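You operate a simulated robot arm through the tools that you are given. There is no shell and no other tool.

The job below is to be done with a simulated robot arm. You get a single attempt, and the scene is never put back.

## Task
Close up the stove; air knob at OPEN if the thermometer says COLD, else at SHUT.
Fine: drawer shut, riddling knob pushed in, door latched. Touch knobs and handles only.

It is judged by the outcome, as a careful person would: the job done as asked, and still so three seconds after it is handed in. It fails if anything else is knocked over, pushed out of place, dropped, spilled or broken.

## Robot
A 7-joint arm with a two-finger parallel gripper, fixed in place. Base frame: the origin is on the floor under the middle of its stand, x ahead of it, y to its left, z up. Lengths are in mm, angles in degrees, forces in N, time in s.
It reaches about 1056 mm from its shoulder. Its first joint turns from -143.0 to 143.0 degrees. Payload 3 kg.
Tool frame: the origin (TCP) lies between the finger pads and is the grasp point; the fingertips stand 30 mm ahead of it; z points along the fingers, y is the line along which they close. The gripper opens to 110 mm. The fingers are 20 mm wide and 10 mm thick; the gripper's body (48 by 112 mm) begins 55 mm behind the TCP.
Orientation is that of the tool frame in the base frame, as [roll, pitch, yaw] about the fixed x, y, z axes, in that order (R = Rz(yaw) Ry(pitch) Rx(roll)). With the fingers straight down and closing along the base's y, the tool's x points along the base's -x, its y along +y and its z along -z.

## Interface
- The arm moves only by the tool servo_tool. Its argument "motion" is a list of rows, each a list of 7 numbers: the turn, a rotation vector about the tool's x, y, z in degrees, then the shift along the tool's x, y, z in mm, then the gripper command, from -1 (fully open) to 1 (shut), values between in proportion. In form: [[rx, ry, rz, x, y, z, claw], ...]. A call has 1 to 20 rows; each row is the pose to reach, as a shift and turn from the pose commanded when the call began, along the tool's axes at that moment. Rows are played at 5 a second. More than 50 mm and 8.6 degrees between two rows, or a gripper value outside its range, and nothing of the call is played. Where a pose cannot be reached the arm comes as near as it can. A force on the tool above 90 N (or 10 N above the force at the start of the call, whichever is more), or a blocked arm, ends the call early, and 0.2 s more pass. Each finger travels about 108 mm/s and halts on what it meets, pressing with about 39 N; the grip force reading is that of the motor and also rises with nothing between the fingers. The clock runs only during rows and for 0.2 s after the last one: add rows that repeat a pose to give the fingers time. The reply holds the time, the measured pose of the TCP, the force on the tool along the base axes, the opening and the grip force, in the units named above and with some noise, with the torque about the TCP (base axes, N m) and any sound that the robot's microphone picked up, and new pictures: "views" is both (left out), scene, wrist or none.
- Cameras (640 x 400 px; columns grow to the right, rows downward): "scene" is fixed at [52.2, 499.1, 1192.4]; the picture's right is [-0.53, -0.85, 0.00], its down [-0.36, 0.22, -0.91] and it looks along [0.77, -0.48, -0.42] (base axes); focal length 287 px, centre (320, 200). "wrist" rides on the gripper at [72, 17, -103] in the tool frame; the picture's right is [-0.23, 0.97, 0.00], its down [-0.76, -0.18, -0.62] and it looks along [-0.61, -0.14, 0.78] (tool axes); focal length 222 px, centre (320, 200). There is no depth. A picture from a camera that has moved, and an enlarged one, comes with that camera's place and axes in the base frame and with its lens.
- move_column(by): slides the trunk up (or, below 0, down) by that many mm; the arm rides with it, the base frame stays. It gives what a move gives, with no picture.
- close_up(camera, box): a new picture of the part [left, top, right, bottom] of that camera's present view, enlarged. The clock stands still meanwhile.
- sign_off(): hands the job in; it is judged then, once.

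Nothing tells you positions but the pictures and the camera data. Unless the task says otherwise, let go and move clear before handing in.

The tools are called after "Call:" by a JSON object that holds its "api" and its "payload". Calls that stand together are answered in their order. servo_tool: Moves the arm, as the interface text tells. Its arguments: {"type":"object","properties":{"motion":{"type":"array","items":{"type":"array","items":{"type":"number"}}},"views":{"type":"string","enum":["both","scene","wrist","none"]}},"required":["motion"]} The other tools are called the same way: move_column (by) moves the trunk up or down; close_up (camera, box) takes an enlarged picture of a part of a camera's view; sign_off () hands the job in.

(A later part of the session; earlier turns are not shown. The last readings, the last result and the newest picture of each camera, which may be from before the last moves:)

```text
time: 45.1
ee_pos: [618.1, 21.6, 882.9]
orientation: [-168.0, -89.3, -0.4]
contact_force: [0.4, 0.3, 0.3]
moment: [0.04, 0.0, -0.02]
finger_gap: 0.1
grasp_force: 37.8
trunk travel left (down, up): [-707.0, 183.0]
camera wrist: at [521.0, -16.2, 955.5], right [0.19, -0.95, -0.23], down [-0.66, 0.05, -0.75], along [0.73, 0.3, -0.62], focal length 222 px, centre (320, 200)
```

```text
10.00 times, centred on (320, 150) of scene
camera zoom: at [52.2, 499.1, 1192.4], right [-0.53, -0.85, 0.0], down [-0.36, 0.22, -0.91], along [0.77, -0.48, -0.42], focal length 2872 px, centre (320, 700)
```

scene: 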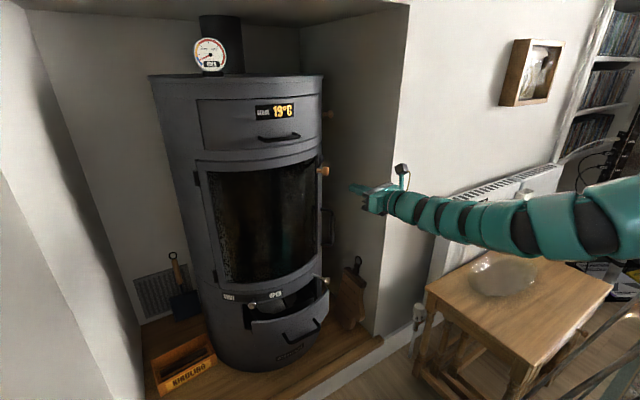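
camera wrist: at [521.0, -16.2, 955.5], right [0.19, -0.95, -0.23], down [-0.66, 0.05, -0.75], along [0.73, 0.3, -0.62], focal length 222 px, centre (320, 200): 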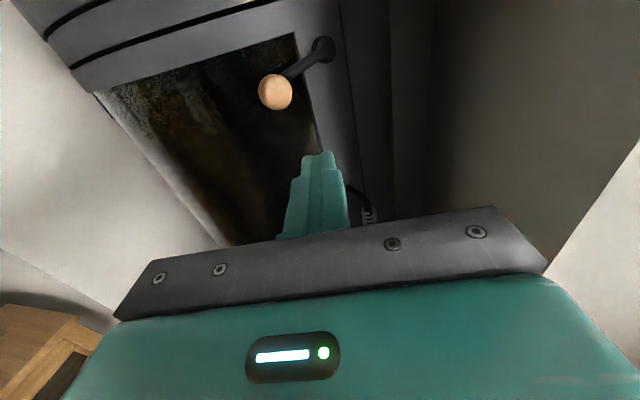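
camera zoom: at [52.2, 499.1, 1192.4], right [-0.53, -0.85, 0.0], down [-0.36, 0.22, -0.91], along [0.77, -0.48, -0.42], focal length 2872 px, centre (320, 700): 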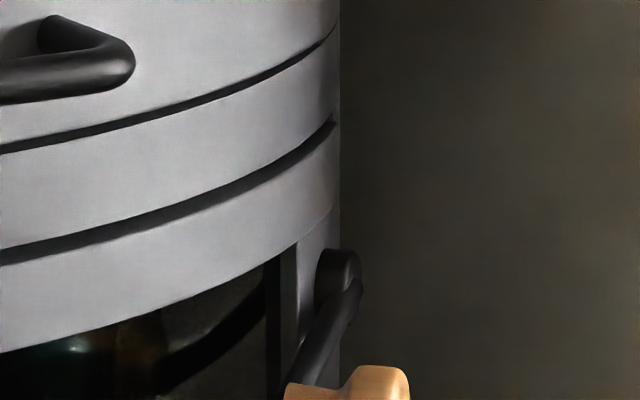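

The lever is back at its starting stop. Now the same gentle pull test on the coil handle with the lever up, to learn which end is latched.

Call:
{"api": "move_column", "payload": {"by": -191}}

Call:
{"api": "servo_tool", "payload": {"motion": [[0, 0, 0, 0, 20, 5, 0.5], [0, 0, 0, 0, 38, 12, 0], [0, 0, 0, 0, 38, 45, 0], [0, 0, 0, 0, 38, 85, 0], [0, 0, 0, 0, 38, 116, 0], [0, 0, 0, 0, 38, 116, 0]]}}

Call:
{"api": "close_up", "payload": {"camera": "wrist", "box": [200, 20, 440, 220]}}

```text
time: 47.2
ee_pos: [617.3, 21.0, 691.1]
orientation: [-168.6, -89.2, 0.3]
contact_force: [0.3, 0.1, 0.1]
moment: [0.01, 0.0, -0.03]
finger_gap: 0.0
grasp_force: 37.4
trunk travel left (down, up): [-516.0, 374.0]
```

```text
time: 48.6
ee_pos: [738.8, 6.5, 687.8]
orientation: [-169.4, -89.3, 0.9]
contact_force: [0.0, -0.5, 0.0]
moment: [0.02, 0.04, 0.0]
finger_gap: 54.7
grasp_force: 0.0
trunk travel left (down, up): [-516.0, 374.0]
camera wrist: at [643.0, -29.6, 760.8], right [0.19, -0.95, -0.23], down [-0.66, 0.05, -0.75], along [0.73, 0.3, -0.62], focal length 222 px, centre (320, 200)
```

scene: 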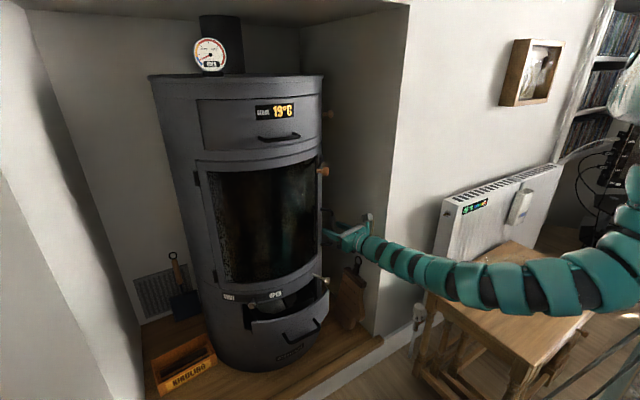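
wrist: 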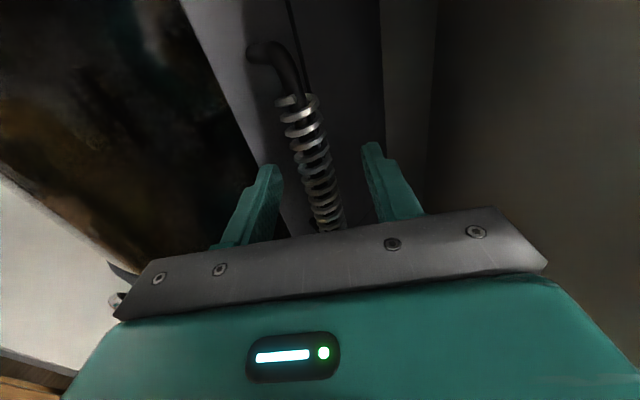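

```text
2.00 times, centred on (320, 120) of wrist
camera zoom: at [643.0, -29.6, 760.8], right [0.19, -0.95, -0.23], down [-0.66, 0.05, -0.75], along [0.73, 0.3, -0.62], focal length 444 px, centre (320, 360)
```

zoom: 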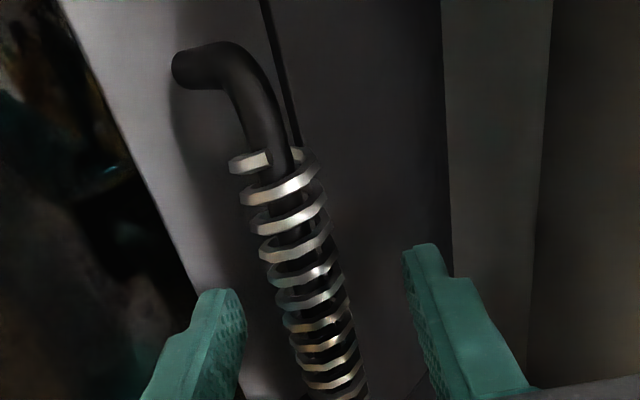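

Fingers straddle the handle again. I'll close and pull gently, reading the force.

Call:
{"api": "servo_tool", "payload": {"motion": [[0, 0, 0, 0, 0, 0, 0.5], [0, 0, 0, 0, 0, 0, 0.9], [0, 0, 0, 0, 0, 0, 0.9], [0, 0, 0, 0, 0, 0, 0.9]], "views": "none"}}

Call:
{"api": "servo_tool", "payload": {"motion": [[0, 0, 0, 0, 0, -2, 0.9], [0, 0, 0, 0, 0, -3, 0.9], [0, 0, 0, 0, 0, -3, 0.9]], "views": "none"}}

Call:
{"api": "servo_tool", "payload": {"motion": [[0, 0, 0, 0, 0, -2, 0.9], [0, 0, 0, 0, 0, -3, 0.9], [0, 0, 0, 0, 0, -3, 0.9]], "views": "wrist"}}

Call:
{"api": "close_up", "payload": {"camera": "wrist", "box": [230, 0, 400, 110]}}

```text
time: 49.6
ee_pos: [739.7, 9.9, 687.8]
orientation: [-169.9, -89.1, 1.7]
contact_force: [-0.4, 7.2, 0.3]
moment: [-0.09, -0.15, 0.19]
finger_gap: 21.9
grasp_force: 44.5
trunk travel left (down, up): [-516.0, 374.0]
```

```text
time: 50.4
ee_pos: [736.0, 10.4, 687.1]
orientation: [-171.8, -89.1, 3.6]
contact_force: [4.1, 17.3, -5.0]
moment: [-0.07, 0.15, 0.29]
finger_gap: 22.3
grasp_force: 45.2
trunk travel left (down, up): [-516.0, 374.0]
```

```text
time: 51.2
ee_pos: [732.9, 9.8, 688.2]
orientation: [-174.6, -89.0, 6.4]
contact_force: [5.0, 24.9, -12.4]
moment: [-0.06, 0.1, 0.4]
finger_gap: 21.9
grasp_force: 44.5
trunk travel left (down, up): [-516.0, 374.0]
camera wrist: at [637.5, -27.7, 761.4], right [0.2, -0.95, -0.23], down [-0.66, 0.04, -0.75], along [0.73, 0.3, -0.62], focal length 222 px, centre (320, 200)
```

wrist: 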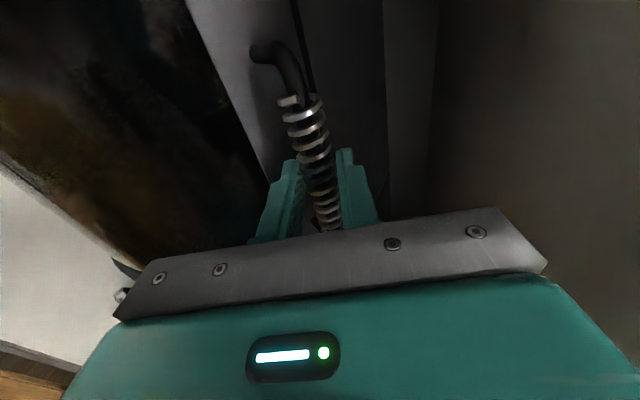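

```text
3.64 times, centred on (315, 55) of wrist
camera zoom: at [637.5, -27.7, 761.4], right [0.2, -0.95, -0.23], down [-0.66, 0.04, -0.75], along [0.73, 0.3, -0.62], focal length 808 px, centre (338, 727)
```

zoom: 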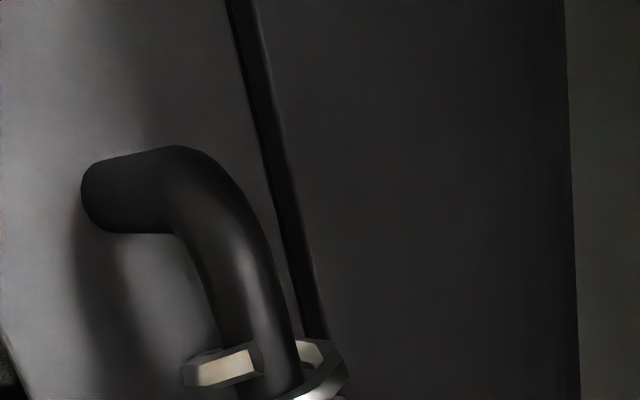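

The force stays low but the seam looks different from before, so I can't yet tell slipping from opening. I'll record close-ups of this pulled state, then push back in and compare.

Call:
{"api": "close_up", "payload": {"camera": "wrist", "box": [240, 0, 340, 62]}}

Call:
{"api": "close_up", "payload": {"camera": "wrist", "box": [250, 140, 390, 235]}}

Call:
{"api": "servo_tool", "payload": {"motion": [[0, 0, 0, 0, 0, 3, 0.9], [0, 0, 0, 0, 0, 5, 0.9], [0, 0, 0, 0, 0, 7, 0.9], [0, 0, 0, 0, 0, 7, 0.9]], "views": "wrist"}}

Call:
{"api": "close_up", "payload": {"camera": "wrist", "box": [240, 0, 340, 62]}}

Call:
{"api": "close_up", "payload": {"camera": "wrist", "box": [250, 140, 390, 235]}}

```text
6.40 times, centred on (290, 31) of wrist
camera zoom: at [637.5, -27.7, 761.4], right [0.2, -0.95, -0.23], down [-0.66, 0.04, -0.75], along [0.73, 0.3, -0.62], focal length 1422 px, centre (512, 1282)
```

zoom: 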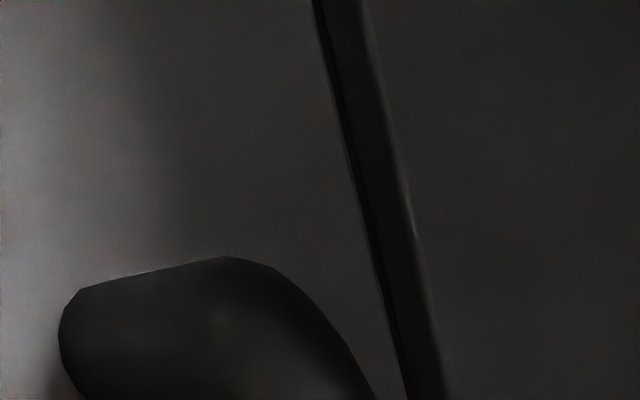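

```text
4.21 times, centred on (320, 188) of wrist
camera zoom: at [637.5, -27.7, 761.4], right [0.2, -0.95, -0.23], down [-0.66, 0.04, -0.75], along [0.73, 0.3, -0.62], focal length 935 px, centre (320, 253)
```

zoom: 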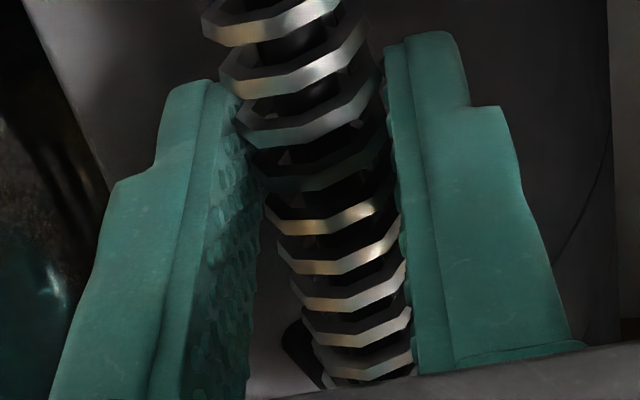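

```text
time: 52.2
ee_pos: [739.5, 9.3, 687.9]
orientation: [-175.0, -89.0, 6.7]
contact_force: [-30.0, 16.8, -21.6]
moment: [-0.1, -0.22, 0.5]
finger_gap: 22.1
grasp_force: 45.1
trunk travel left (down, up): [-516.0, 374.0]
camera wrist: at [642.8, -28.2, 761.5], right [0.19, -0.95, -0.23], down [-0.66, 0.05, -0.75], along [0.73, 0.3, -0.62], focal length 222 px, centre (320, 200)
```

wrist: 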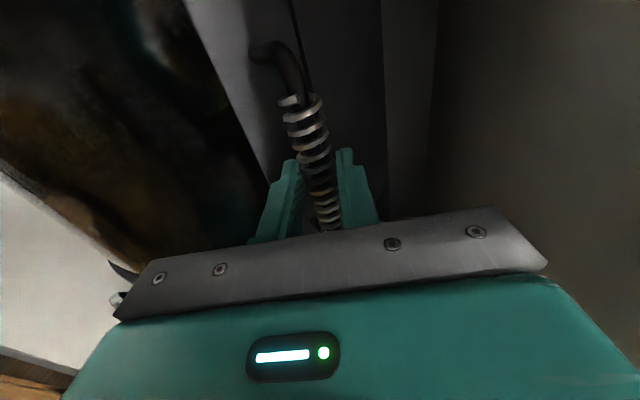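

```text
6.40 times, centred on (290, 31) of wrist
camera zoom: at [642.8, -28.2, 761.5], right [0.19, -0.95, -0.23], down [-0.66, 0.05, -0.75], along [0.73, 0.3, -0.62], focal length 1422 px, centre (512, 1282)
```

zoom: 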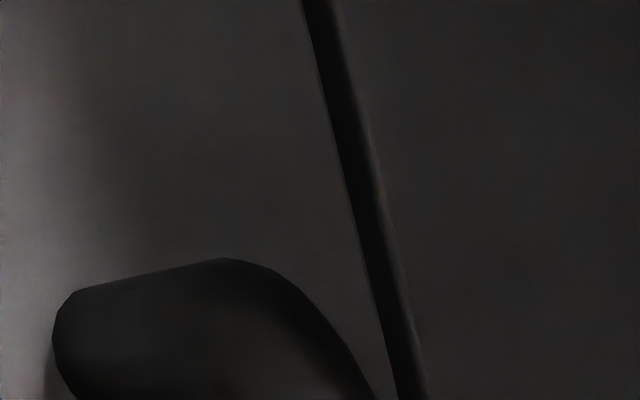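

```text
4.21 times, centred on (320, 188) of wrist
camera zoom: at [642.8, -28.2, 761.5], right [0.19, -0.95, -0.23], down [-0.66, 0.05, -0.75], along [0.73, 0.3, -0.62], focal length 935 px, centre (320, 253)
```

zoom: 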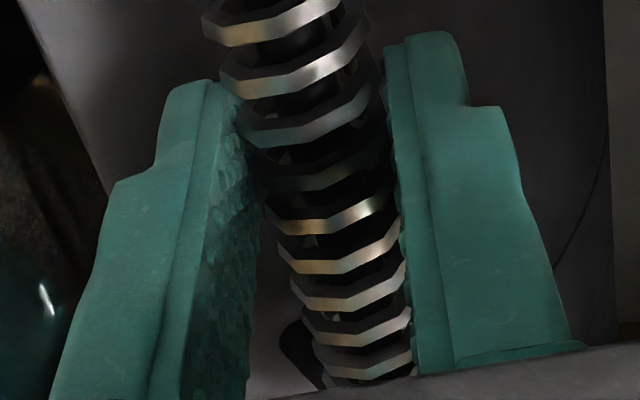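

The coil stays put in the fingers in both pictures, so the door really does move freely for these few mm with the lever up as well. I'll pull further now, to about 25 mm, to see if any latch with play catches at this lever position.

Call:
{"api": "servo_tool", "payload": {"motion": [[0, 0, 0, 0, 0, -5, 0.9], [0, 0, 0, 0, 0, -10, 0.9], [0, 0, 0, 0, 0, -14, 0.9], [0, 0, 0, 0, 0, -14, 0.9]], "views": "none"}}

Call:
{"api": "servo_tool", "payload": {"motion": [[0, 0, 0, 0, 0, -4, 0.9], [0, 0, 0, 0, 0, -8, 0.9], [0, 0, 0, 0, 0, -12, 0.9], [0, 0, 0, 0, 0, -12, 0.9]]}}

Call:
{"api": "close_up", "payload": {"camera": "wrist", "box": [220, 0, 400, 115]}}

```text
time: 53.2
ee_pos: [725.6, 10.3, 688.4]
orientation: [-175.2, -89.2, 7.3]
contact_force: [10.2, 41.0, -19.1]
moment: [-0.03, -0.31, 0.63]
finger_gap: 22.3
grasp_force: 45.1
trunk travel left (down, up): [-516.0, 374.0]
```

```text
time: 54.2
ee_pos: [712.9, 12.1, 688.4]
orientation: [170.1, -89.1, 22.4]
contact_force: [17.6, 78.0, -9.4]
moment: [0.18, -0.26, 1.01]
finger_gap: 22.1
grasp_force: 44.9
trunk travel left (down, up): [-516.0, 374.0]
camera wrist: at [617.7, -25.4, 762.1], right [0.21, -0.95, -0.22], down [-0.66, 0.03, -0.75], along [0.72, 0.3, -0.62], focal length 222 px, centre (320, 200)
```

scene: 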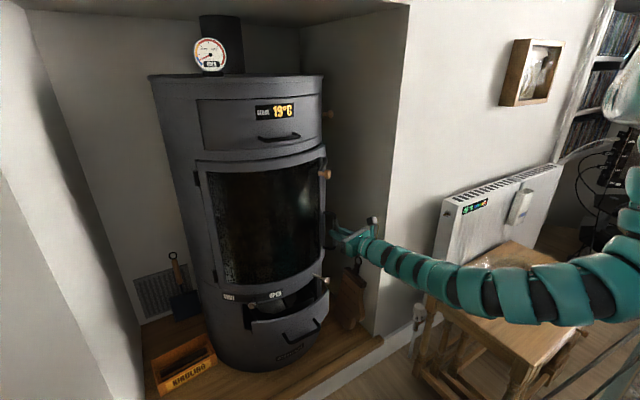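
wrist: 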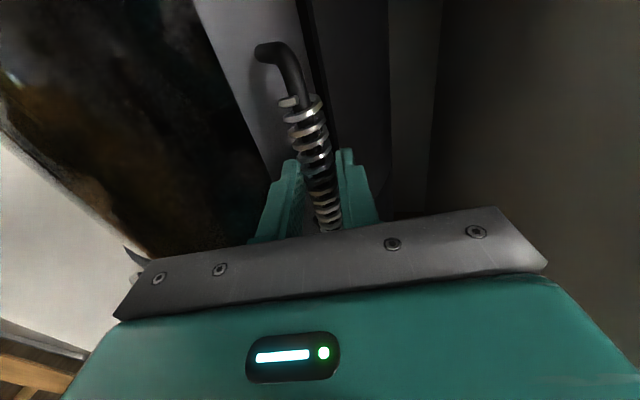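

```text
3.48 times, centred on (310, 58) of wrist
camera zoom: at [617.7, -25.4, 762.1], right [0.21, -0.95, -0.22], down [-0.66, 0.03, -0.75], along [0.72, 0.3, -0.62], focal length 773 px, centre (355, 696)
```

zoom: 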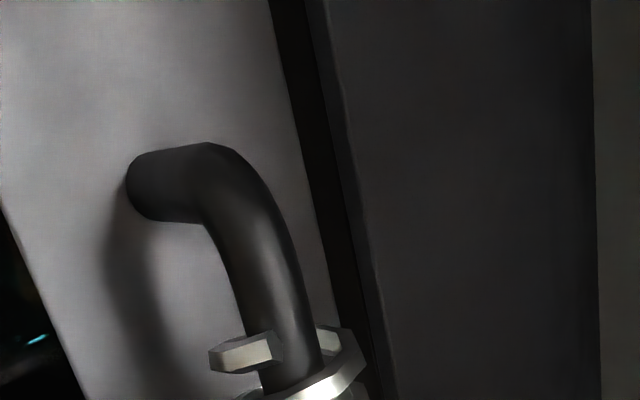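

With the lever up the door swings freely past 25 mm, so up is definitely unlatched. The side force came from my straight pull fighting the door's arc. I'll relieve that and close the door fully along its arc by the handle.

Call:
{"api": "servo_tool", "payload": {"motion": [[0, 0, 0, 0, -5, 1, 0.9], [0, 0, 0, 0, -10.5, 2.2, 0.9], [0, 0, 0, 0, -8.5, 8, 0.9], [0, 0, 0, 0, -6.4, 14.3, 0.9], [0, 0, 0, 0, -4.2, 21, 0.9], [0, 0, 0, 0, -2.1, 27.2, 0.9], [0, 0, 0, 0, -1.6, 28.7, 0.9], [0, 0, 0, 0, -1.6, 28.7, 0.9]], "views": "wrist"}}

Call:
{"api": "close_up", "payload": {"camera": "wrist", "box": [240, 0, 340, 62]}}

```text
time: 56.0
ee_pos: [743.3, 9.6, 689.8]
orientation: [-168.0, -89.2, -0.5]
contact_force: [-2.5, 6.8, -1.0]
moment: [-0.37, 0.69, 0.07]
finger_gap: 22.2
grasp_force: 45.4
trunk travel left (down, up): [-516.0, 374.0]
camera wrist: at [646.3, -27.3, 763.1], right [0.19, -0.95, -0.23], down [-0.66, 0.05, -0.75], along [0.73, 0.3, -0.62], focal length 222 px, centre (320, 200)
```

wrist: 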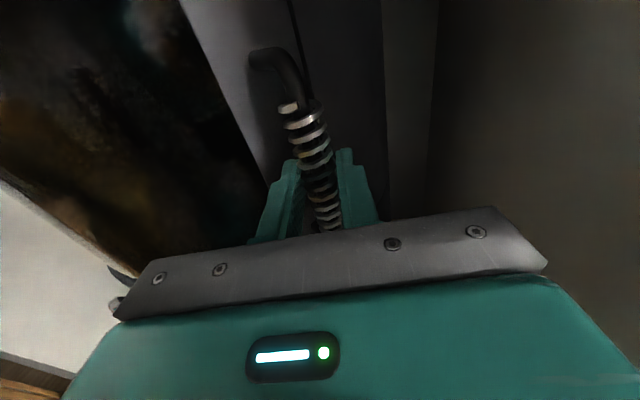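

```text
6.40 times, centred on (290, 31) of wrist
camera zoom: at [646.3, -27.3, 763.1], right [0.19, -0.95, -0.23], down [-0.66, 0.05, -0.75], along [0.73, 0.3, -0.62], focal length 1422 px, centre (512, 1282)
```

zoom: 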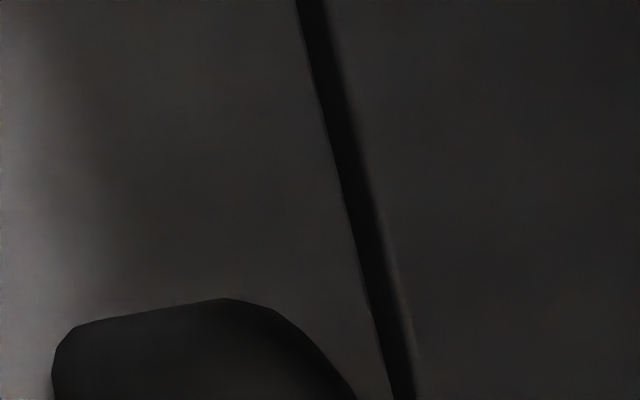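

The door is back at about flush with little force. I'll press slightly more to feel the seat.

Call:
{"api": "servo_tool", "payload": {"motion": [[0, 0, 0, 0, 0.5, 1.5, 0.9], [0, 0, 0, 0, 0.8, 3, 0.9], [0, 0, 0, 0, 0.8, 3, 0.9]], "views": "none"}}

Call:
{"api": "servo_tool", "payload": {"motion": [[0, 0, 0, 0, 0.2, 1, 0.9], [0, 0, 0, 0, 0.4, 2, 0.9], [0, 0, 0, 0, 0.4, 2, 0.9]], "views": "wrist"}}

Call:
{"api": "close_up", "payload": {"camera": "wrist", "box": [240, 0, 340, 62]}}

```text
time: 56.8
ee_pos: [743.3, 10.0, 690.0]
orientation: [-171.9, -89.2, 3.5]
contact_force: [-34.9, 2.2, -4.7]
moment: [0.0, -0.43, 0.18]
finger_gap: 22.1
grasp_force: 45.2
trunk travel left (down, up): [-516.0, 374.0]
```

```text
time: 57.6
ee_pos: [746.4, 11.0, 690.9]
orientation: [-168.3, -89.2, 0.0]
contact_force: [-10.3, 7.3, 2.4]
moment: [-0.22, 0.03, 0.07]
finger_gap: 22.1
grasp_force: 45.1
trunk travel left (down, up): [-516.0, 374.0]
camera wrist: at [650.4, -26.6, 764.0], right [0.19, -0.95, -0.23], down [-0.66, 0.05, -0.75], along [0.73, 0.3, -0.62], focal length 222 px, centre (320, 200)
```

wrist: 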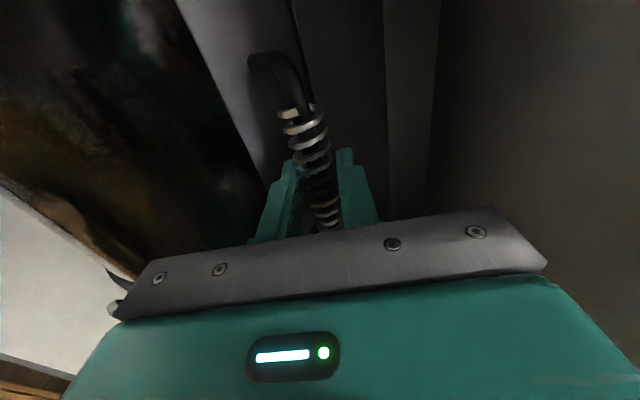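

```text
6.40 times, centred on (290, 31) of wrist
camera zoom: at [650.4, -26.6, 764.0], right [0.19, -0.95, -0.23], down [-0.66, 0.05, -0.75], along [0.73, 0.3, -0.62], focal length 1422 px, centre (512, 1282)
```

zoom: 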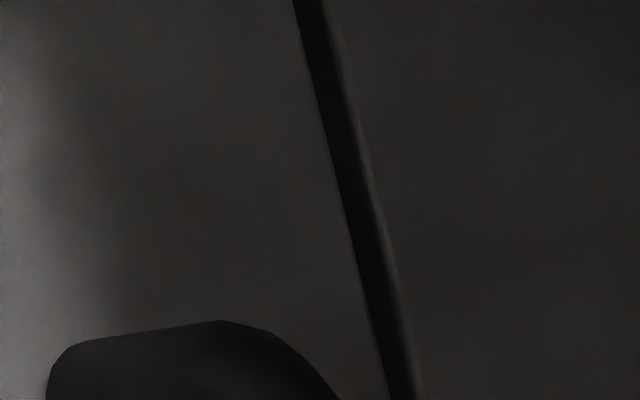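

The door is firmly seated; the fingers slipped a little on the coil at about 40 N against a hard stop. I'll release the handle, back off and rise above the lever knob to turn it down again, this time with the door fully home.

Call:
{"api": "servo_tool", "payload": {"motion": [[0, 0, 0, 0, 0, -0.5, 0.4], [0, 0, 0, 0, 0, -0.5, 0], [0, 0, 0, 0, 0, -0.5, 0], [0, 0, 0, 0, 0, -40, 0], [0, 0, 0, 0, 0, -85, 0], [0, 0, 0, 0, 0, -125, 0.5], [0, 0, 0, 0, 0, -125, 1]], "views": "wrist"}}

Call:
{"api": "close_up", "payload": {"camera": "wrist", "box": [220, 0, 400, 115]}}

Call:
{"api": "move_column", "payload": {"by": 271}}

Call:
{"api": "servo_tool", "payload": {"motion": [[0, 0, 0, 0, -20, 0, 1], [0, 0, 0, 0, -45, 5, 1], [0, 0, 0, 0, -69, 15, 1], [0, 0, 0, 0, -69, 15, 1]]}}

```text
time: 59.2
ee_pos: [626.0, -15.6, 689.0]
orientation: [-168.1, -89.1, -0.2]
contact_force: [0.2, -0.1, 0.6]
moment: [-0.03, 0.01, 0.01]
finger_gap: 0.1
grasp_force: 37.8
trunk travel left (down, up): [-516.0, 374.0]
camera wrist: at [530.4, -53.4, 763.1], right [0.19, -0.95, -0.23], down [-0.66, 0.05, -0.75], along [0.73, 0.3, -0.62], focal length 222 px, centre (320, 200)
```

wrist: 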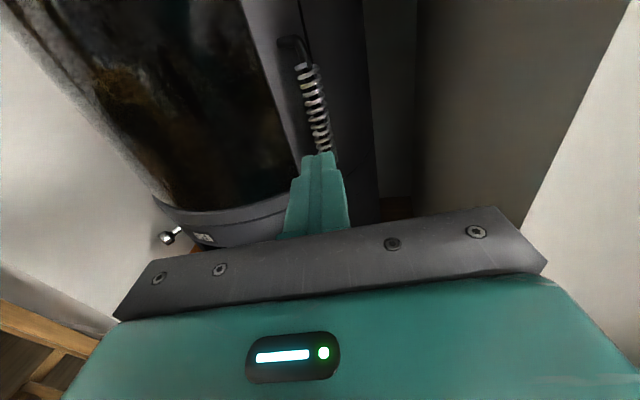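

```text
3.48 times, centred on (310, 58) of wrist
camera zoom: at [530.4, -53.4, 763.1], right [0.19, -0.95, -0.23], down [-0.66, 0.05, -0.75], along [0.73, 0.3, -0.62], focal length 773 px, centre (355, 696)
```

zoom: 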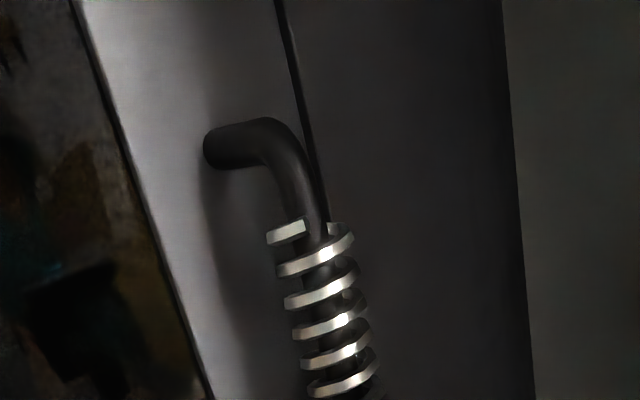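

```text
time: 61.9
ee_pos: [627.1, -16.0, 959.8]
orientation: [-168.3, -89.2, -0.1]
contact_force: [-0.7, -0.4, 0.3]
moment: [0.0, 0.0, 0.0]
finger_gap: 0.0
grasp_force: 37.5
trunk travel left (down, up): [-787.0, 103.0]
```

```text
time: 62.9
ee_pos: [627.5, 53.1, 961.4]
orientation: [-166.8, -89.2, -1.5]
contact_force: [-0.2, 0.5, 0.3]
moment: [-0.03, -0.02, 0.02]
finger_gap: 0.0
grasp_force: 37.5
trunk travel left (down, up): [-787.0, 103.0]
camera wrist: at [531.2, 16.8, 1033.9], right [0.19, -0.95, -0.23], down [-0.66, 0.05, -0.75], along [0.73, 0.3, -0.62], focal length 222 px, centre (320, 200)
```

scene: 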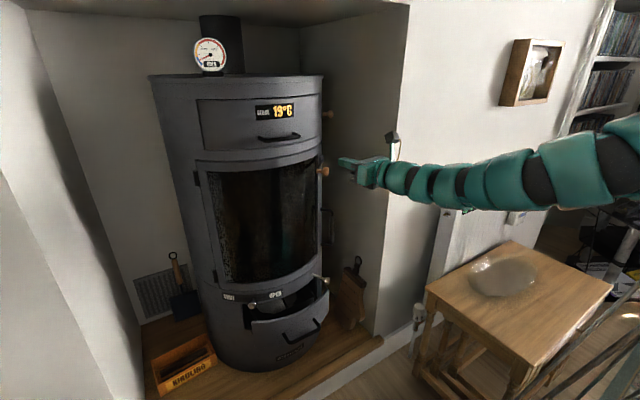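
wrist: 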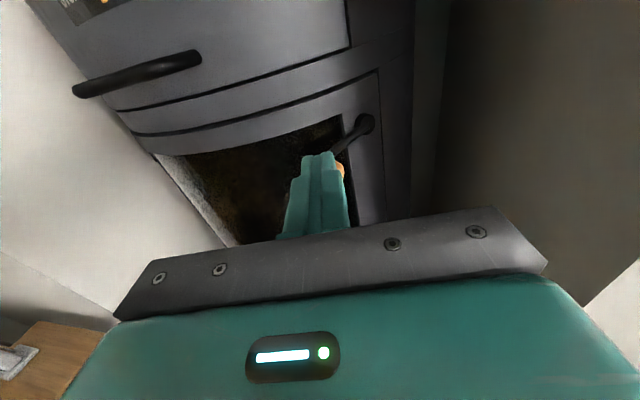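

The fingers are level above the knob. I'll move over it and sweep the lever down along its arc, listening for a click.

Call:
{"api": "servo_tool", "payload": {"motion": [[0, 0, 0, 0, -1, 30, 1], [0, 0, 0, 0, -2.9, 60.6, 1], [0, 0, 0, -13, -2.9, 60.6, 1], [0, 0, 0, -20, -2.9, 60.6, 1], [0, 0, 0, -26.6, -3.1, 60.4, 1], [0, 0, 0, -33.2, -3.3, 60.3, 1], [0, 0, 0, -39.8, -2.7, 60.7, 1], [0, 0, 0, -46.3, -2, 61.1, 1], [0, 0, 0, -52.6, -0.4, 62.2, 1], [0, 0, 0, -58.9, 1.3, 63.3, 1], [0, 0, 0, -64.8, 3.8, 65, 1], [0, 0, 0, -70.6, 6.4, 66.6, 1], [0, 0, 0, -75.9, 9.8, 68.8, 1], [0, 0, 0, -81.1, 13.2, 71, 1], [0, 0, 0, -85.6, 17.2, 73.6, 1], [0, 0, 0, -90, 21.2, 76.2, 1], [0, 0, 0, -93.6, 25.8, 79.2, 1], [0, 0, 0, -97.1, 30.5, 82.3, 1], [0, 0, 0, -97.1, 30.5, 82.3, 1]]}}

Call:
{"api": "close_up", "payload": {"camera": "wrist", "box": [220, 0, 440, 200]}}

```text
time: 66.9
ee_pos: [712.7, 42.9, 863.7]
orientation: [-170.8, -89.2, 2.6]
contact_force: [-0.2, 0.2, 0.2]
moment: [0.01, 0.0, 0.0]
finger_gap: 0.0
grasp_force: 37.6
trunk travel left (down, up): [-787.0, 103.0]
camera wrist: at [617.0, 4.5, 935.5], right [0.19, -0.95, -0.23], down [-0.66, 0.05, -0.75], along [0.73, 0.3, -0.62], focal length 222 px, centre (320, 200)
```

scene: 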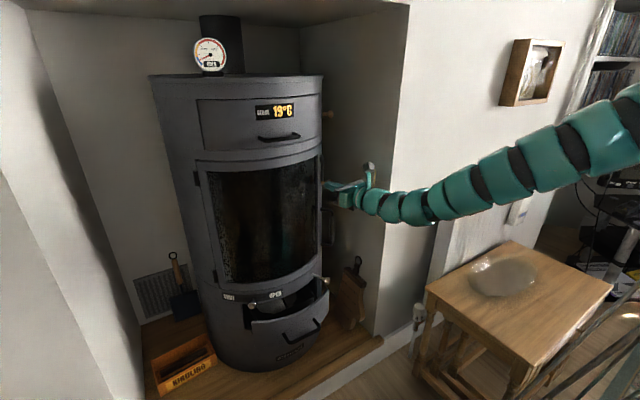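
wrist: 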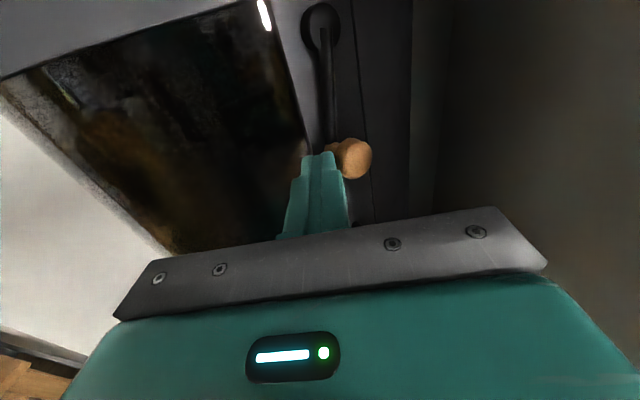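

```text
2.00 times, centred on (330, 100) of wrist
camera zoom: at [617.0, 4.5, 935.5], right [0.19, -0.95, -0.23], down [-0.66, 0.05, -0.75], along [0.73, 0.3, -0.62], focal length 444 px, centre (300, 400)
```

zoom: 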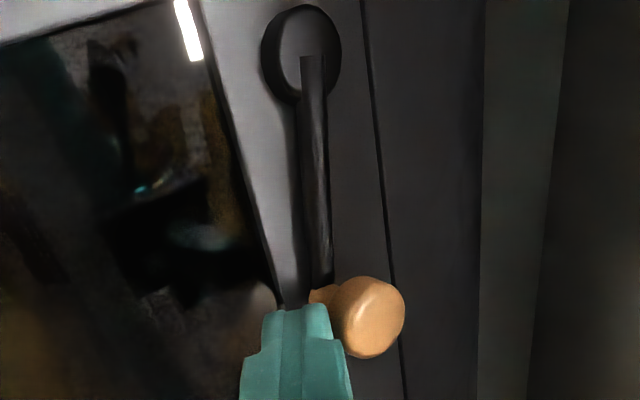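

The lever is nearly vertical. I'll push it the rest of the way to its stop.

Call:
{"api": "servo_tool", "payload": {"motion": [[0, 0, 0, -1.4, 2.5, 1.6, 1], [0, 0, 0, -2.8, 4.9, 3.2, 1], [0, 0, 0, -4, 7.5, 4.9, 1], [0, 0, 0, -5.1, 10.2, 6.6, 1], [0, 0, 0, -5.9, 12.8, 8.3, 1], [0, 0, 0, -6.8, 15.5, 10, 1], [0, 0, 0, -6.8, 15.5, 10, 1]]}}

Call:
{"api": "close_up", "payload": {"camera": "wrist", "box": [220, 0, 440, 200]}}

```text
time: 68.5
ee_pos: [723.4, 29.8, 856.2]
orientation: [-172.3, -89.4, 4.1]
contact_force: [-14.7, 11.0, 5.1]
moment: [-0.03, -0.13, 0.31]
finger_gap: 0.1
grasp_force: 37.9
trunk travel left (down, up): [-787.0, 103.0]
camera wrist: at [627.1, -6.2, 929.4], right [0.2, -0.95, -0.23], down [-0.66, 0.05, -0.75], along [0.73, 0.3, -0.62], focal length 222 px, centre (320, 200)
```

scene: 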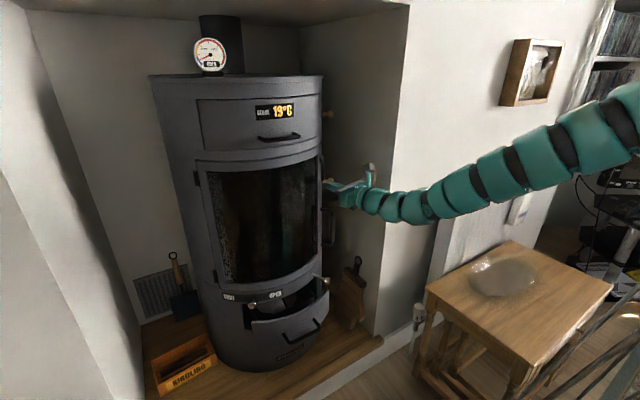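
wrist: 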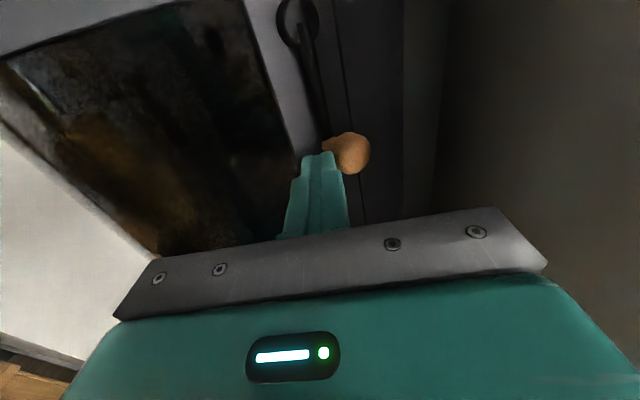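

```text
2.00 times, centred on (330, 100) of wrist
camera zoom: at [627.1, -6.2, 929.4], right [0.2, -0.95, -0.23], down [-0.66, 0.05, -0.75], along [0.73, 0.3, -0.62], focal length 444 px, centre (300, 400)
```

zoom: 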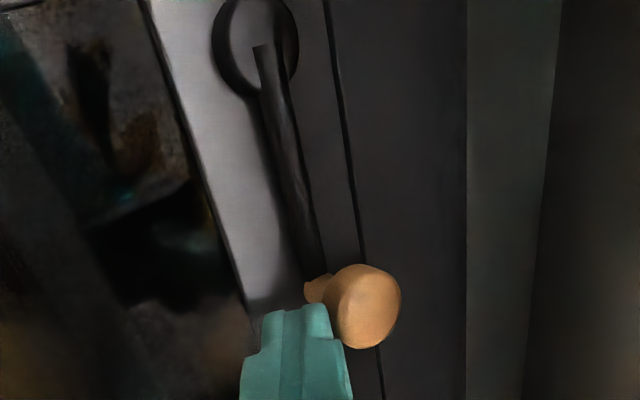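

The lever is at its stop. I'll back out and repeat the pull test, this time following the door's arc and going further.

Call:
{"api": "servo_tool", "payload": {"motion": [[0, 0, 0, 0, -8, -4, 1], [0, 0, 0, 0, -16, -10, 1], [0, 0, 0, 0, -16, -50, 1], [0, 0, 0, 0, -10, -95, 1], [0, 0, 0, 0, 20, -110, 1], [0, 0, 0, 0, 45, -118, 0.5], [0, 0, 0, 0, 45, -118, 0]], "views": "wrist"}}

Call:
{"api": "move_column", "payload": {"by": -168}}

Call:
{"api": "servo_tool", "payload": {"motion": [[0, 0, 0, 0, 0, 0, 0]]}}

```text
time: 70.1
ee_pos: [620.2, -40.5, 858.5]
orientation: [-165.9, -89.2, -2.4]
contact_force: [0.4, -0.1, -0.1]
moment: [0.01, 0.0, -0.01]
finger_gap: 54.8
grasp_force: 0.0
trunk travel left (down, up): [-787.0, 103.0]
camera wrist: at [523.3, -77.9, 931.4], right [0.19, -0.95, -0.23], down [-0.66, 0.05, -0.75], along [0.73, 0.3, -0.62], focal length 222 px, centre (320, 200)
```

wrist: 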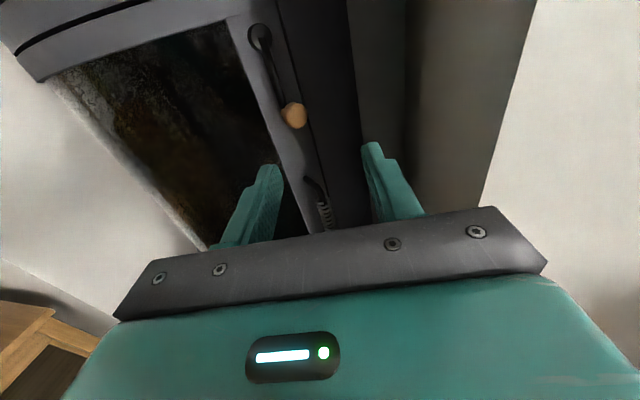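

```text
time: 72.0
ee_pos: [619.6, -40.4, 690.7]
orientation: [-168.2, -89.1, -0.1]
contact_force: [-0.1, -0.6, -0.2]
moment: [-0.01, 0.01, 0.02]
finger_gap: 55.1
grasp_force: 0.0
trunk travel left (down, up): [-619.0, 271.0]
```

```text
time: 72.4
ee_pos: [620.0, -39.8, 690.6]
orientation: [-168.2, -89.2, -0.1]
contact_force: [-0.6, 0.2, 0.4]
moment: [0.02, -0.03, 0.01]
finger_gap: 54.9
grasp_force: 0.1
trunk travel left (down, up): [-619.0, 271.0]
camera wrist: at [523.4, -78.1, 763.4], right [0.19, -0.95, -0.23], down [-0.66, 0.05, -0.75], along [0.73, 0.3, -0.62], focal length 222 px, centre (320, 200)
```

scene: 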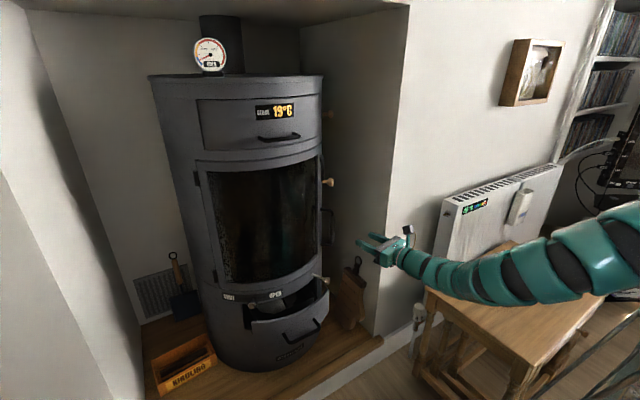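
wrist: 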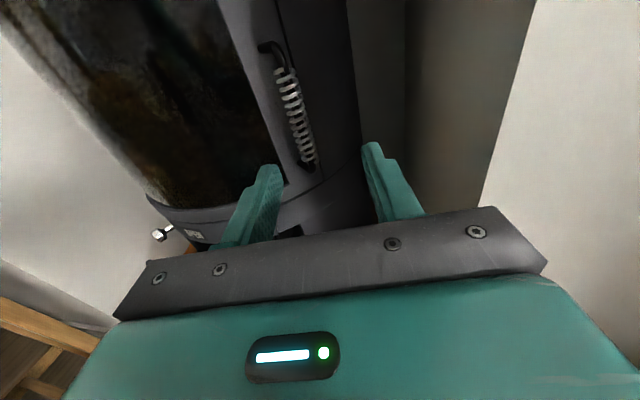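

I'll grip the coil handle again and pull in small steps along the door's arc.

Call:
{"api": "servo_tool", "payload": {"motion": [[0, 0, 0, 0, -22, 10, 0], [0, 0, 0, 0, -22.8, 50, 0], [0, 0, 0, 0, -22.8, 90, 0], [0, 0, 0, 0, -22.8, 128, 0], [0, 0, 0, 0, -22.8, 128, 0], [0, 0, 0, 0, -22.8, 128, 0.5], [0, 0, 0, 0, -22.8, 128, 0.9], [0, 0, 0, 0, -22.8, 128, 0.9], [0, 0, 0, 0, -22.8, 128, 0.9]], "views": "wrist"}}

Call:
{"api": "close_up", "payload": {"camera": "wrist", "box": [240, 0, 340, 62]}}

Call:
{"api": "servo_tool", "payload": {"motion": [[0, 0, 0, 0, -1, -2.8, 0.9], [0, 0, 0, 0, -2, -5.7, 0.9], [0, 0, 0, 0, -2, -5.7, 0.9]], "views": "none"}}

Call:
{"api": "servo_tool", "payload": {"motion": [[0, 0, 0, 0, -1, -2.8, 0.9], [0, 0, 0, 0, -2, -5.7, 0.9], [0, 0, 0, 0, -2, -5.7, 0.9]], "views": "wrist"}}

Call:
{"api": "close_up", "payload": {"camera": "wrist", "box": [240, 0, 340, 62]}}

```text
time: 74.4
ee_pos: [741.0, 8.4, 691.3]
orientation: [-168.7, -89.2, 0.5]
contact_force: [0.0, 11.9, 0.6]
moment: [-0.06, -0.19, 0.27]
finger_gap: 21.7
grasp_force: 45.3
trunk travel left (down, up): [-619.0, 271.0]
camera wrist: at [644.3, -28.2, 763.7], right [0.2, -0.95, -0.23], down [-0.66, 0.05, -0.75], along [0.73, 0.3, -0.62], focal length 222 px, centre (320, 200)
```

wrist: 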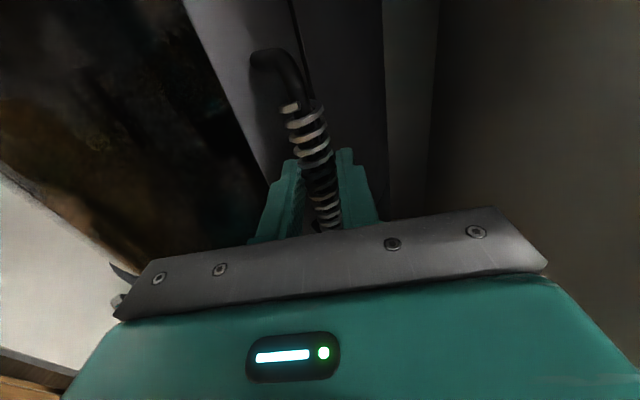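

```text
6.40 times, centred on (290, 31) of wrist
camera zoom: at [644.3, -28.2, 763.7], right [0.2, -0.95, -0.23], down [-0.66, 0.05, -0.75], along [0.73, 0.3, -0.62], focal length 1422 px, centre (512, 1282)
```

zoom: 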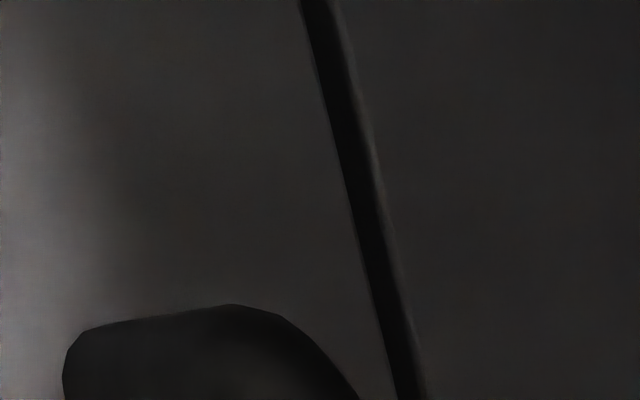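

```text
time: 75.2
ee_pos: [734.9, 9.8, 691.7]
orientation: [-171.1, -89.2, 2.8]
contact_force: [5.3, 17.4, 12.4]
moment: [-0.15, 0.15, 0.19]
finger_gap: 21.9
grasp_force: 45.5
trunk travel left (down, up): [-619.0, 271.0]
```

```text
time: 76.0
ee_pos: [729.4, 10.9, 691.5]
orientation: [-170.0, -89.4, 1.6]
contact_force: [18.9, 20.7, 16.7]
moment: [0.0, -0.61, 0.26]
finger_gap: 22.0
grasp_force: 45.0
trunk travel left (down, up): [-619.0, 271.0]
camera wrist: at [632.2, -26.3, 763.3], right [0.2, -0.95, -0.23], down [-0.65, 0.05, -0.75], along [0.73, 0.3, -0.61], focal length 222 px, centre (320, 200)
```

wrist: 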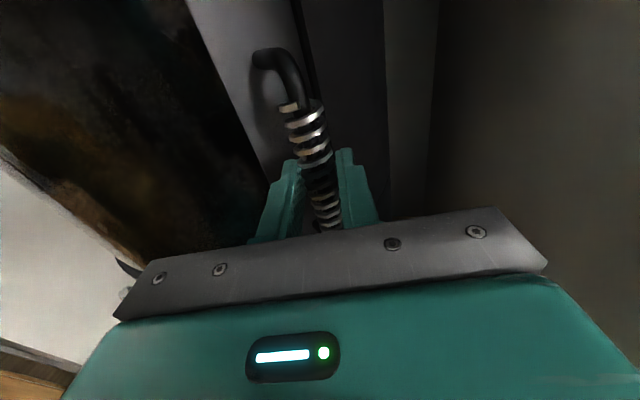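

```text
6.40 times, centred on (290, 31) of wrist
camera zoom: at [632.2, -26.3, 763.3], right [0.2, -0.95, -0.23], down [-0.65, 0.05, -0.75], along [0.73, 0.3, -0.61], focal length 1422 px, centre (512, 1282)
```

zoom: 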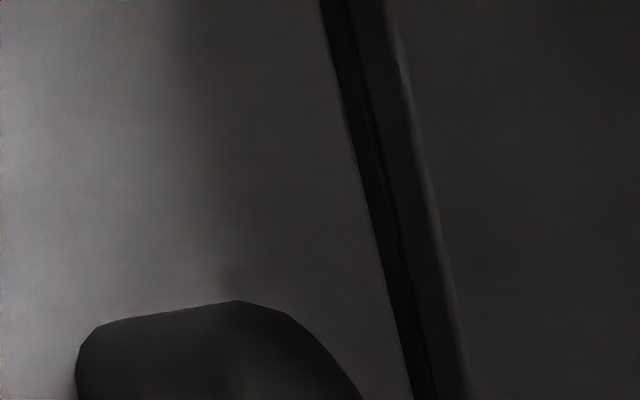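

The resistance is rising a bit (19 N at 11 mm). I'll pull another few mm to see if the latch catches.

Call:
{"api": "servo_tool", "payload": {"motion": [[0, 0, 0, 0, -1, -2, 0.9], [0, 0, 0, 0, -2, -4, 0.9], [0, 0, 0, 0, -2, -4, 0.9]], "views": "none"}}

Call:
{"api": "servo_tool", "payload": {"motion": [[0, 0, 0, 0, -1, -2, 0.9], [0, 0, 0, 0, -2, -4, 0.9], [0, 0, 0, 0, -2, -4, 0.9]], "views": "wrist"}}

Call:
{"api": "close_up", "payload": {"camera": "wrist", "box": [240, 0, 340, 62]}}

Call:
{"api": "close_up", "payload": {"camera": "wrist", "box": [250, 140, 390, 235]}}

Call:
{"api": "close_up", "payload": {"camera": "scene", "box": [280, 130, 440, 260]}}

```text
time: 76.8
ee_pos: [724.1, 10.3, 686.6]
orientation: [-174.3, -89.0, 6.0]
contact_force: [13.8, 14.0, -0.1]
moment: [-0.26, 0.31, 0.16]
finger_gap: 22.2
grasp_force: 45.2
trunk travel left (down, up): [-619.0, 271.0]
```

```text
time: 77.6
ee_pos: [721.7, 10.3, 687.5]
orientation: [-169.4, -89.0, 1.0]
contact_force: [37.0, 4.3, -3.6]
moment: [-0.17, 0.04, -0.06]
finger_gap: 22.4
grasp_force: 44.3
trunk travel left (down, up): [-619.0, 271.0]
camera wrist: at [625.4, -27.2, 759.9], right [0.19, -0.95, -0.23], down [-0.66, 0.05, -0.75], along [0.73, 0.29, -0.62], focal length 222 px, centre (320, 200)
```

wrist: 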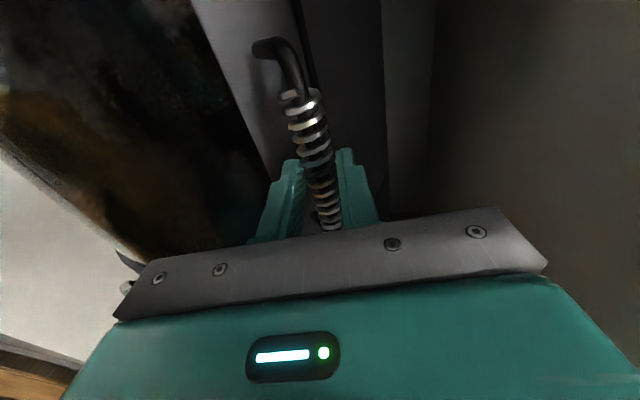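

```text
6.40 times, centred on (290, 31) of wrist
camera zoom: at [625.4, -27.2, 759.9], right [0.19, -0.95, -0.23], down [-0.66, 0.05, -0.75], along [0.73, 0.29, -0.62], focal length 1422 px, centre (512, 1282)
```

zoom: 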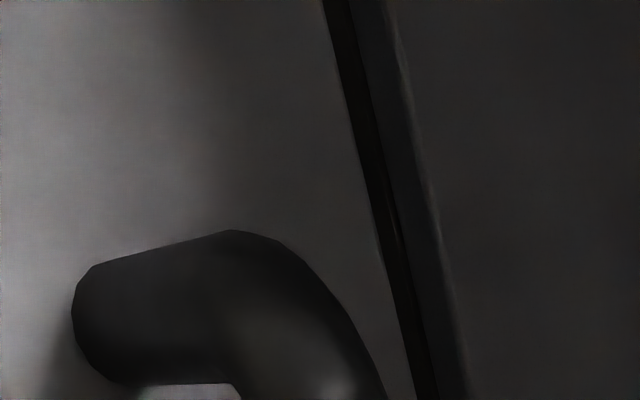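

```text
4.21 times, centred on (320, 188) of wrist
camera zoom: at [625.4, -27.2, 759.9], right [0.19, -0.95, -0.23], down [-0.66, 0.05, -0.75], along [0.73, 0.29, -0.62], focal length 935 px, centre (320, 253)
```

zoom: 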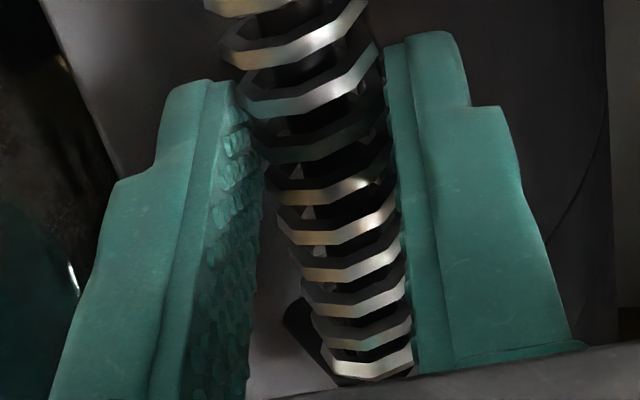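

```text
3.08 times, centred on (360, 195) of scene
camera zoom: at [52.2, 499.1, 1192.4], right [-0.53, -0.85, 0.0], down [-0.36, 0.22, -0.91], along [0.77, -0.48, -0.42], focal length 884 px, centre (197, 215)
```

zoom: 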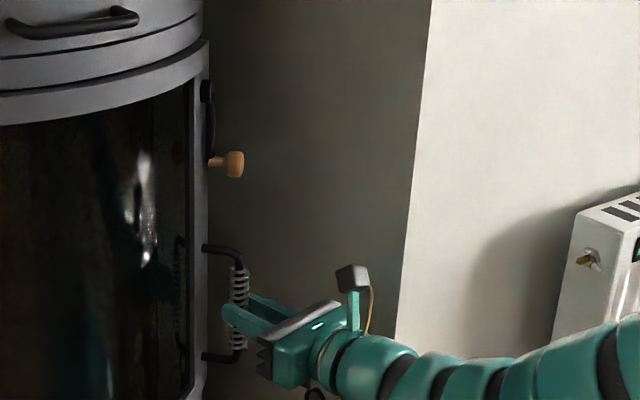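

That settles it: with the lever down the door catches after about 11 mm of play and my fingers slip at about 37 N, whereas with the lever up it swung free. So lever down is latched. Now I'll push the door back to its seat by the handle.

Call:
{"api": "servo_tool", "payload": {"motion": [[0, 0, 0, 0, 1.5, 4, 0.9], [0, 0, 0, 0, 3, 8, 0.9], [0, 0, 0, 0, 4, 12, 0.9], [0, 0, 0, 0, 4, 12, 0.9]], "views": "none"}}

Call:
{"api": "servo_tool", "payload": {"motion": [[0, 0, 0, 0, 1, 2, 0.9], [0, 0, 0, 0, 1.5, 4, 0.9], [0, 0, 0, 0, 1.5, 4, 0.9]], "views": "wrist"}}

Call:
{"api": "close_up", "payload": {"camera": "wrist", "box": [240, 0, 340, 62]}}

```text
time: 78.6
ee_pos: [732.1, 8.5, 686.4]
orientation: [-169.1, -89.0, 0.6]
contact_force: [-2.6, -10.6, -6.9]
moment: [-0.31, 1.05, -0.07]
finger_gap: 22.0
grasp_force: 45.3
trunk travel left (down, up): [-619.0, 271.0]
```

```text
time: 79.4
ee_pos: [735.5, 7.8, 686.5]
orientation: [-171.3, -89.0, 2.9]
contact_force: [-32.8, -16.3, -12.0]
moment: [-0.2, 0.33, -0.23]
finger_gap: 22.6
grasp_force: 44.9
trunk travel left (down, up): [-619.0, 271.0]
camera wrist: at [638.4, -29.0, 760.3], right [0.19, -0.95, -0.23], down [-0.66, 0.05, -0.75], along [0.73, 0.3, -0.62], focal length 222 px, centre (320, 200)
```

wrist: 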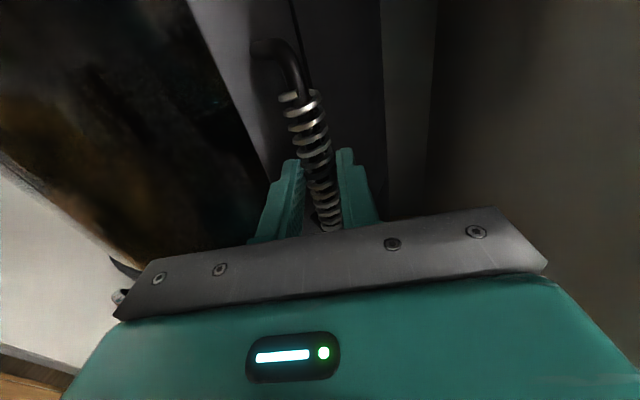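

```text
6.40 times, centred on (290, 31) of wrist
camera zoom: at [638.4, -29.0, 760.3], right [0.19, -0.95, -0.23], down [-0.66, 0.05, -0.75], along [0.73, 0.3, -0.62], focal length 1422 px, centre (512, 1282)
```

zoom: 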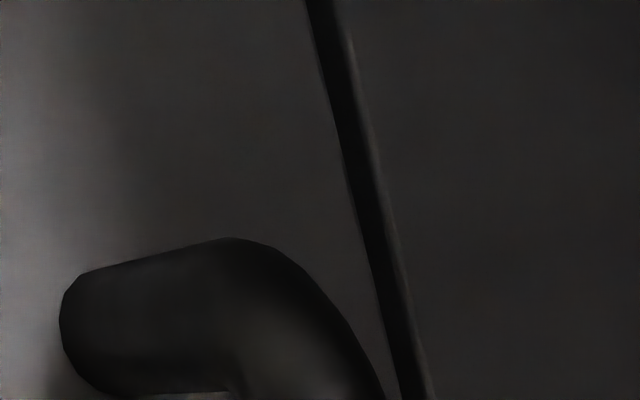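

The door is seated again with the lever down. I'll release the handle, back out, turn to face straight ahead and move left in front of the drawer handle.

Call:
{"api": "servo_tool", "payload": {"motion": [[0, 0, 0, 0, 0, -3, 0.9], [0, 0, 0, 0, 0, -3, 0.3], [0, 0, 0, 0, 0, -3, 0], [0, 0, 0, 0, 0, -3, 0], [0, 0, 0, 0, 0, -40, 0], [0, 0, 0, 0, 0, -85, 0], [0, 0, 0, 0, 0, -130, 0.5], [0, 0, 0, 0, -25, -165, 1], [-3, 0, 0, 0, -70, -169, 1], [-6, 0, 0, 0, -115, -169, 1], [-9, 0, 0, 0, -160, -169, 1], [-12, 0, 0, 0, -205, -169, 1], [-12, 0, 0, 0, -240, -169, 1], [-12, 0, 0, 0, -240, -169, 1]]}}

Call:
{"api": "close_up", "payload": {"camera": "scene", "box": [280, 130, 440, 260]}}

```text
time: 82.4
ee_pos: [523.5, 211.3, 691.4]
orientation: [179.2, -89.2, 0.3]
contact_force: [0.4, -0.6, -0.1]
moment: [-0.01, -0.03, -0.02]
finger_gap: 0.0
grasp_force: 37.2
trunk travel left (down, up): [-619.0, 271.0]
camera wrist: at [420.7, 194.5, 764.9], right [-0.01, -0.97, -0.23], down [-0.63, 0.18, -0.75], along [0.77, 0.14, -0.62], focal length 222 px, centre (320, 200)
```

scene: 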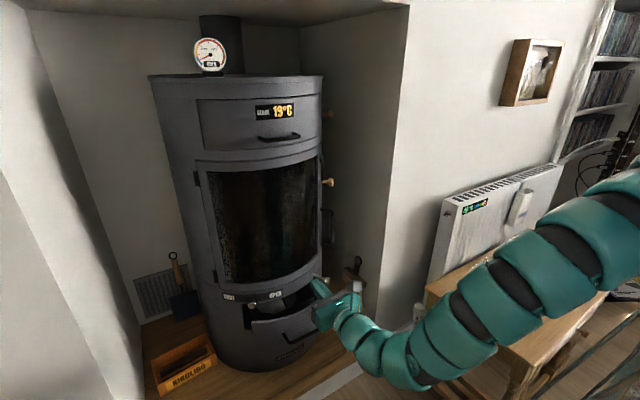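
wrist: 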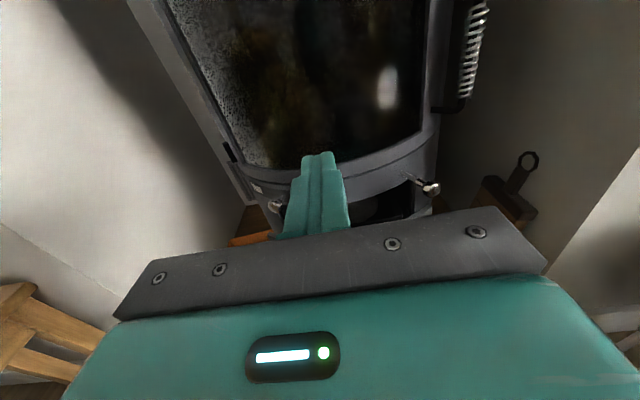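

```text
3.08 times, centred on (360, 195) of scene
camera zoom: at [52.2, 499.1, 1192.4], right [-0.53, -0.85, 0.0], down [-0.36, 0.22, -0.91], along [0.77, -0.48, -0.42], focal length 884 px, centre (197, 215)
```

zoom: 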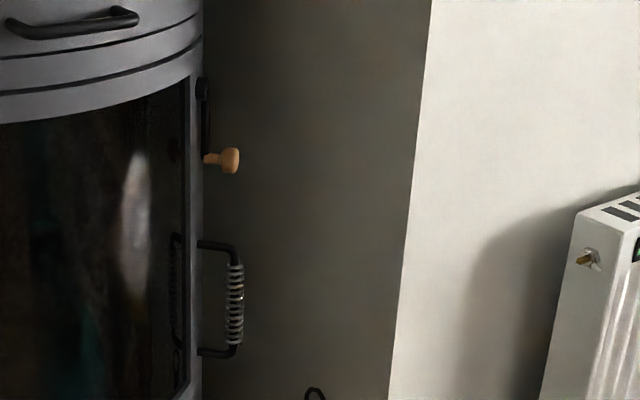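

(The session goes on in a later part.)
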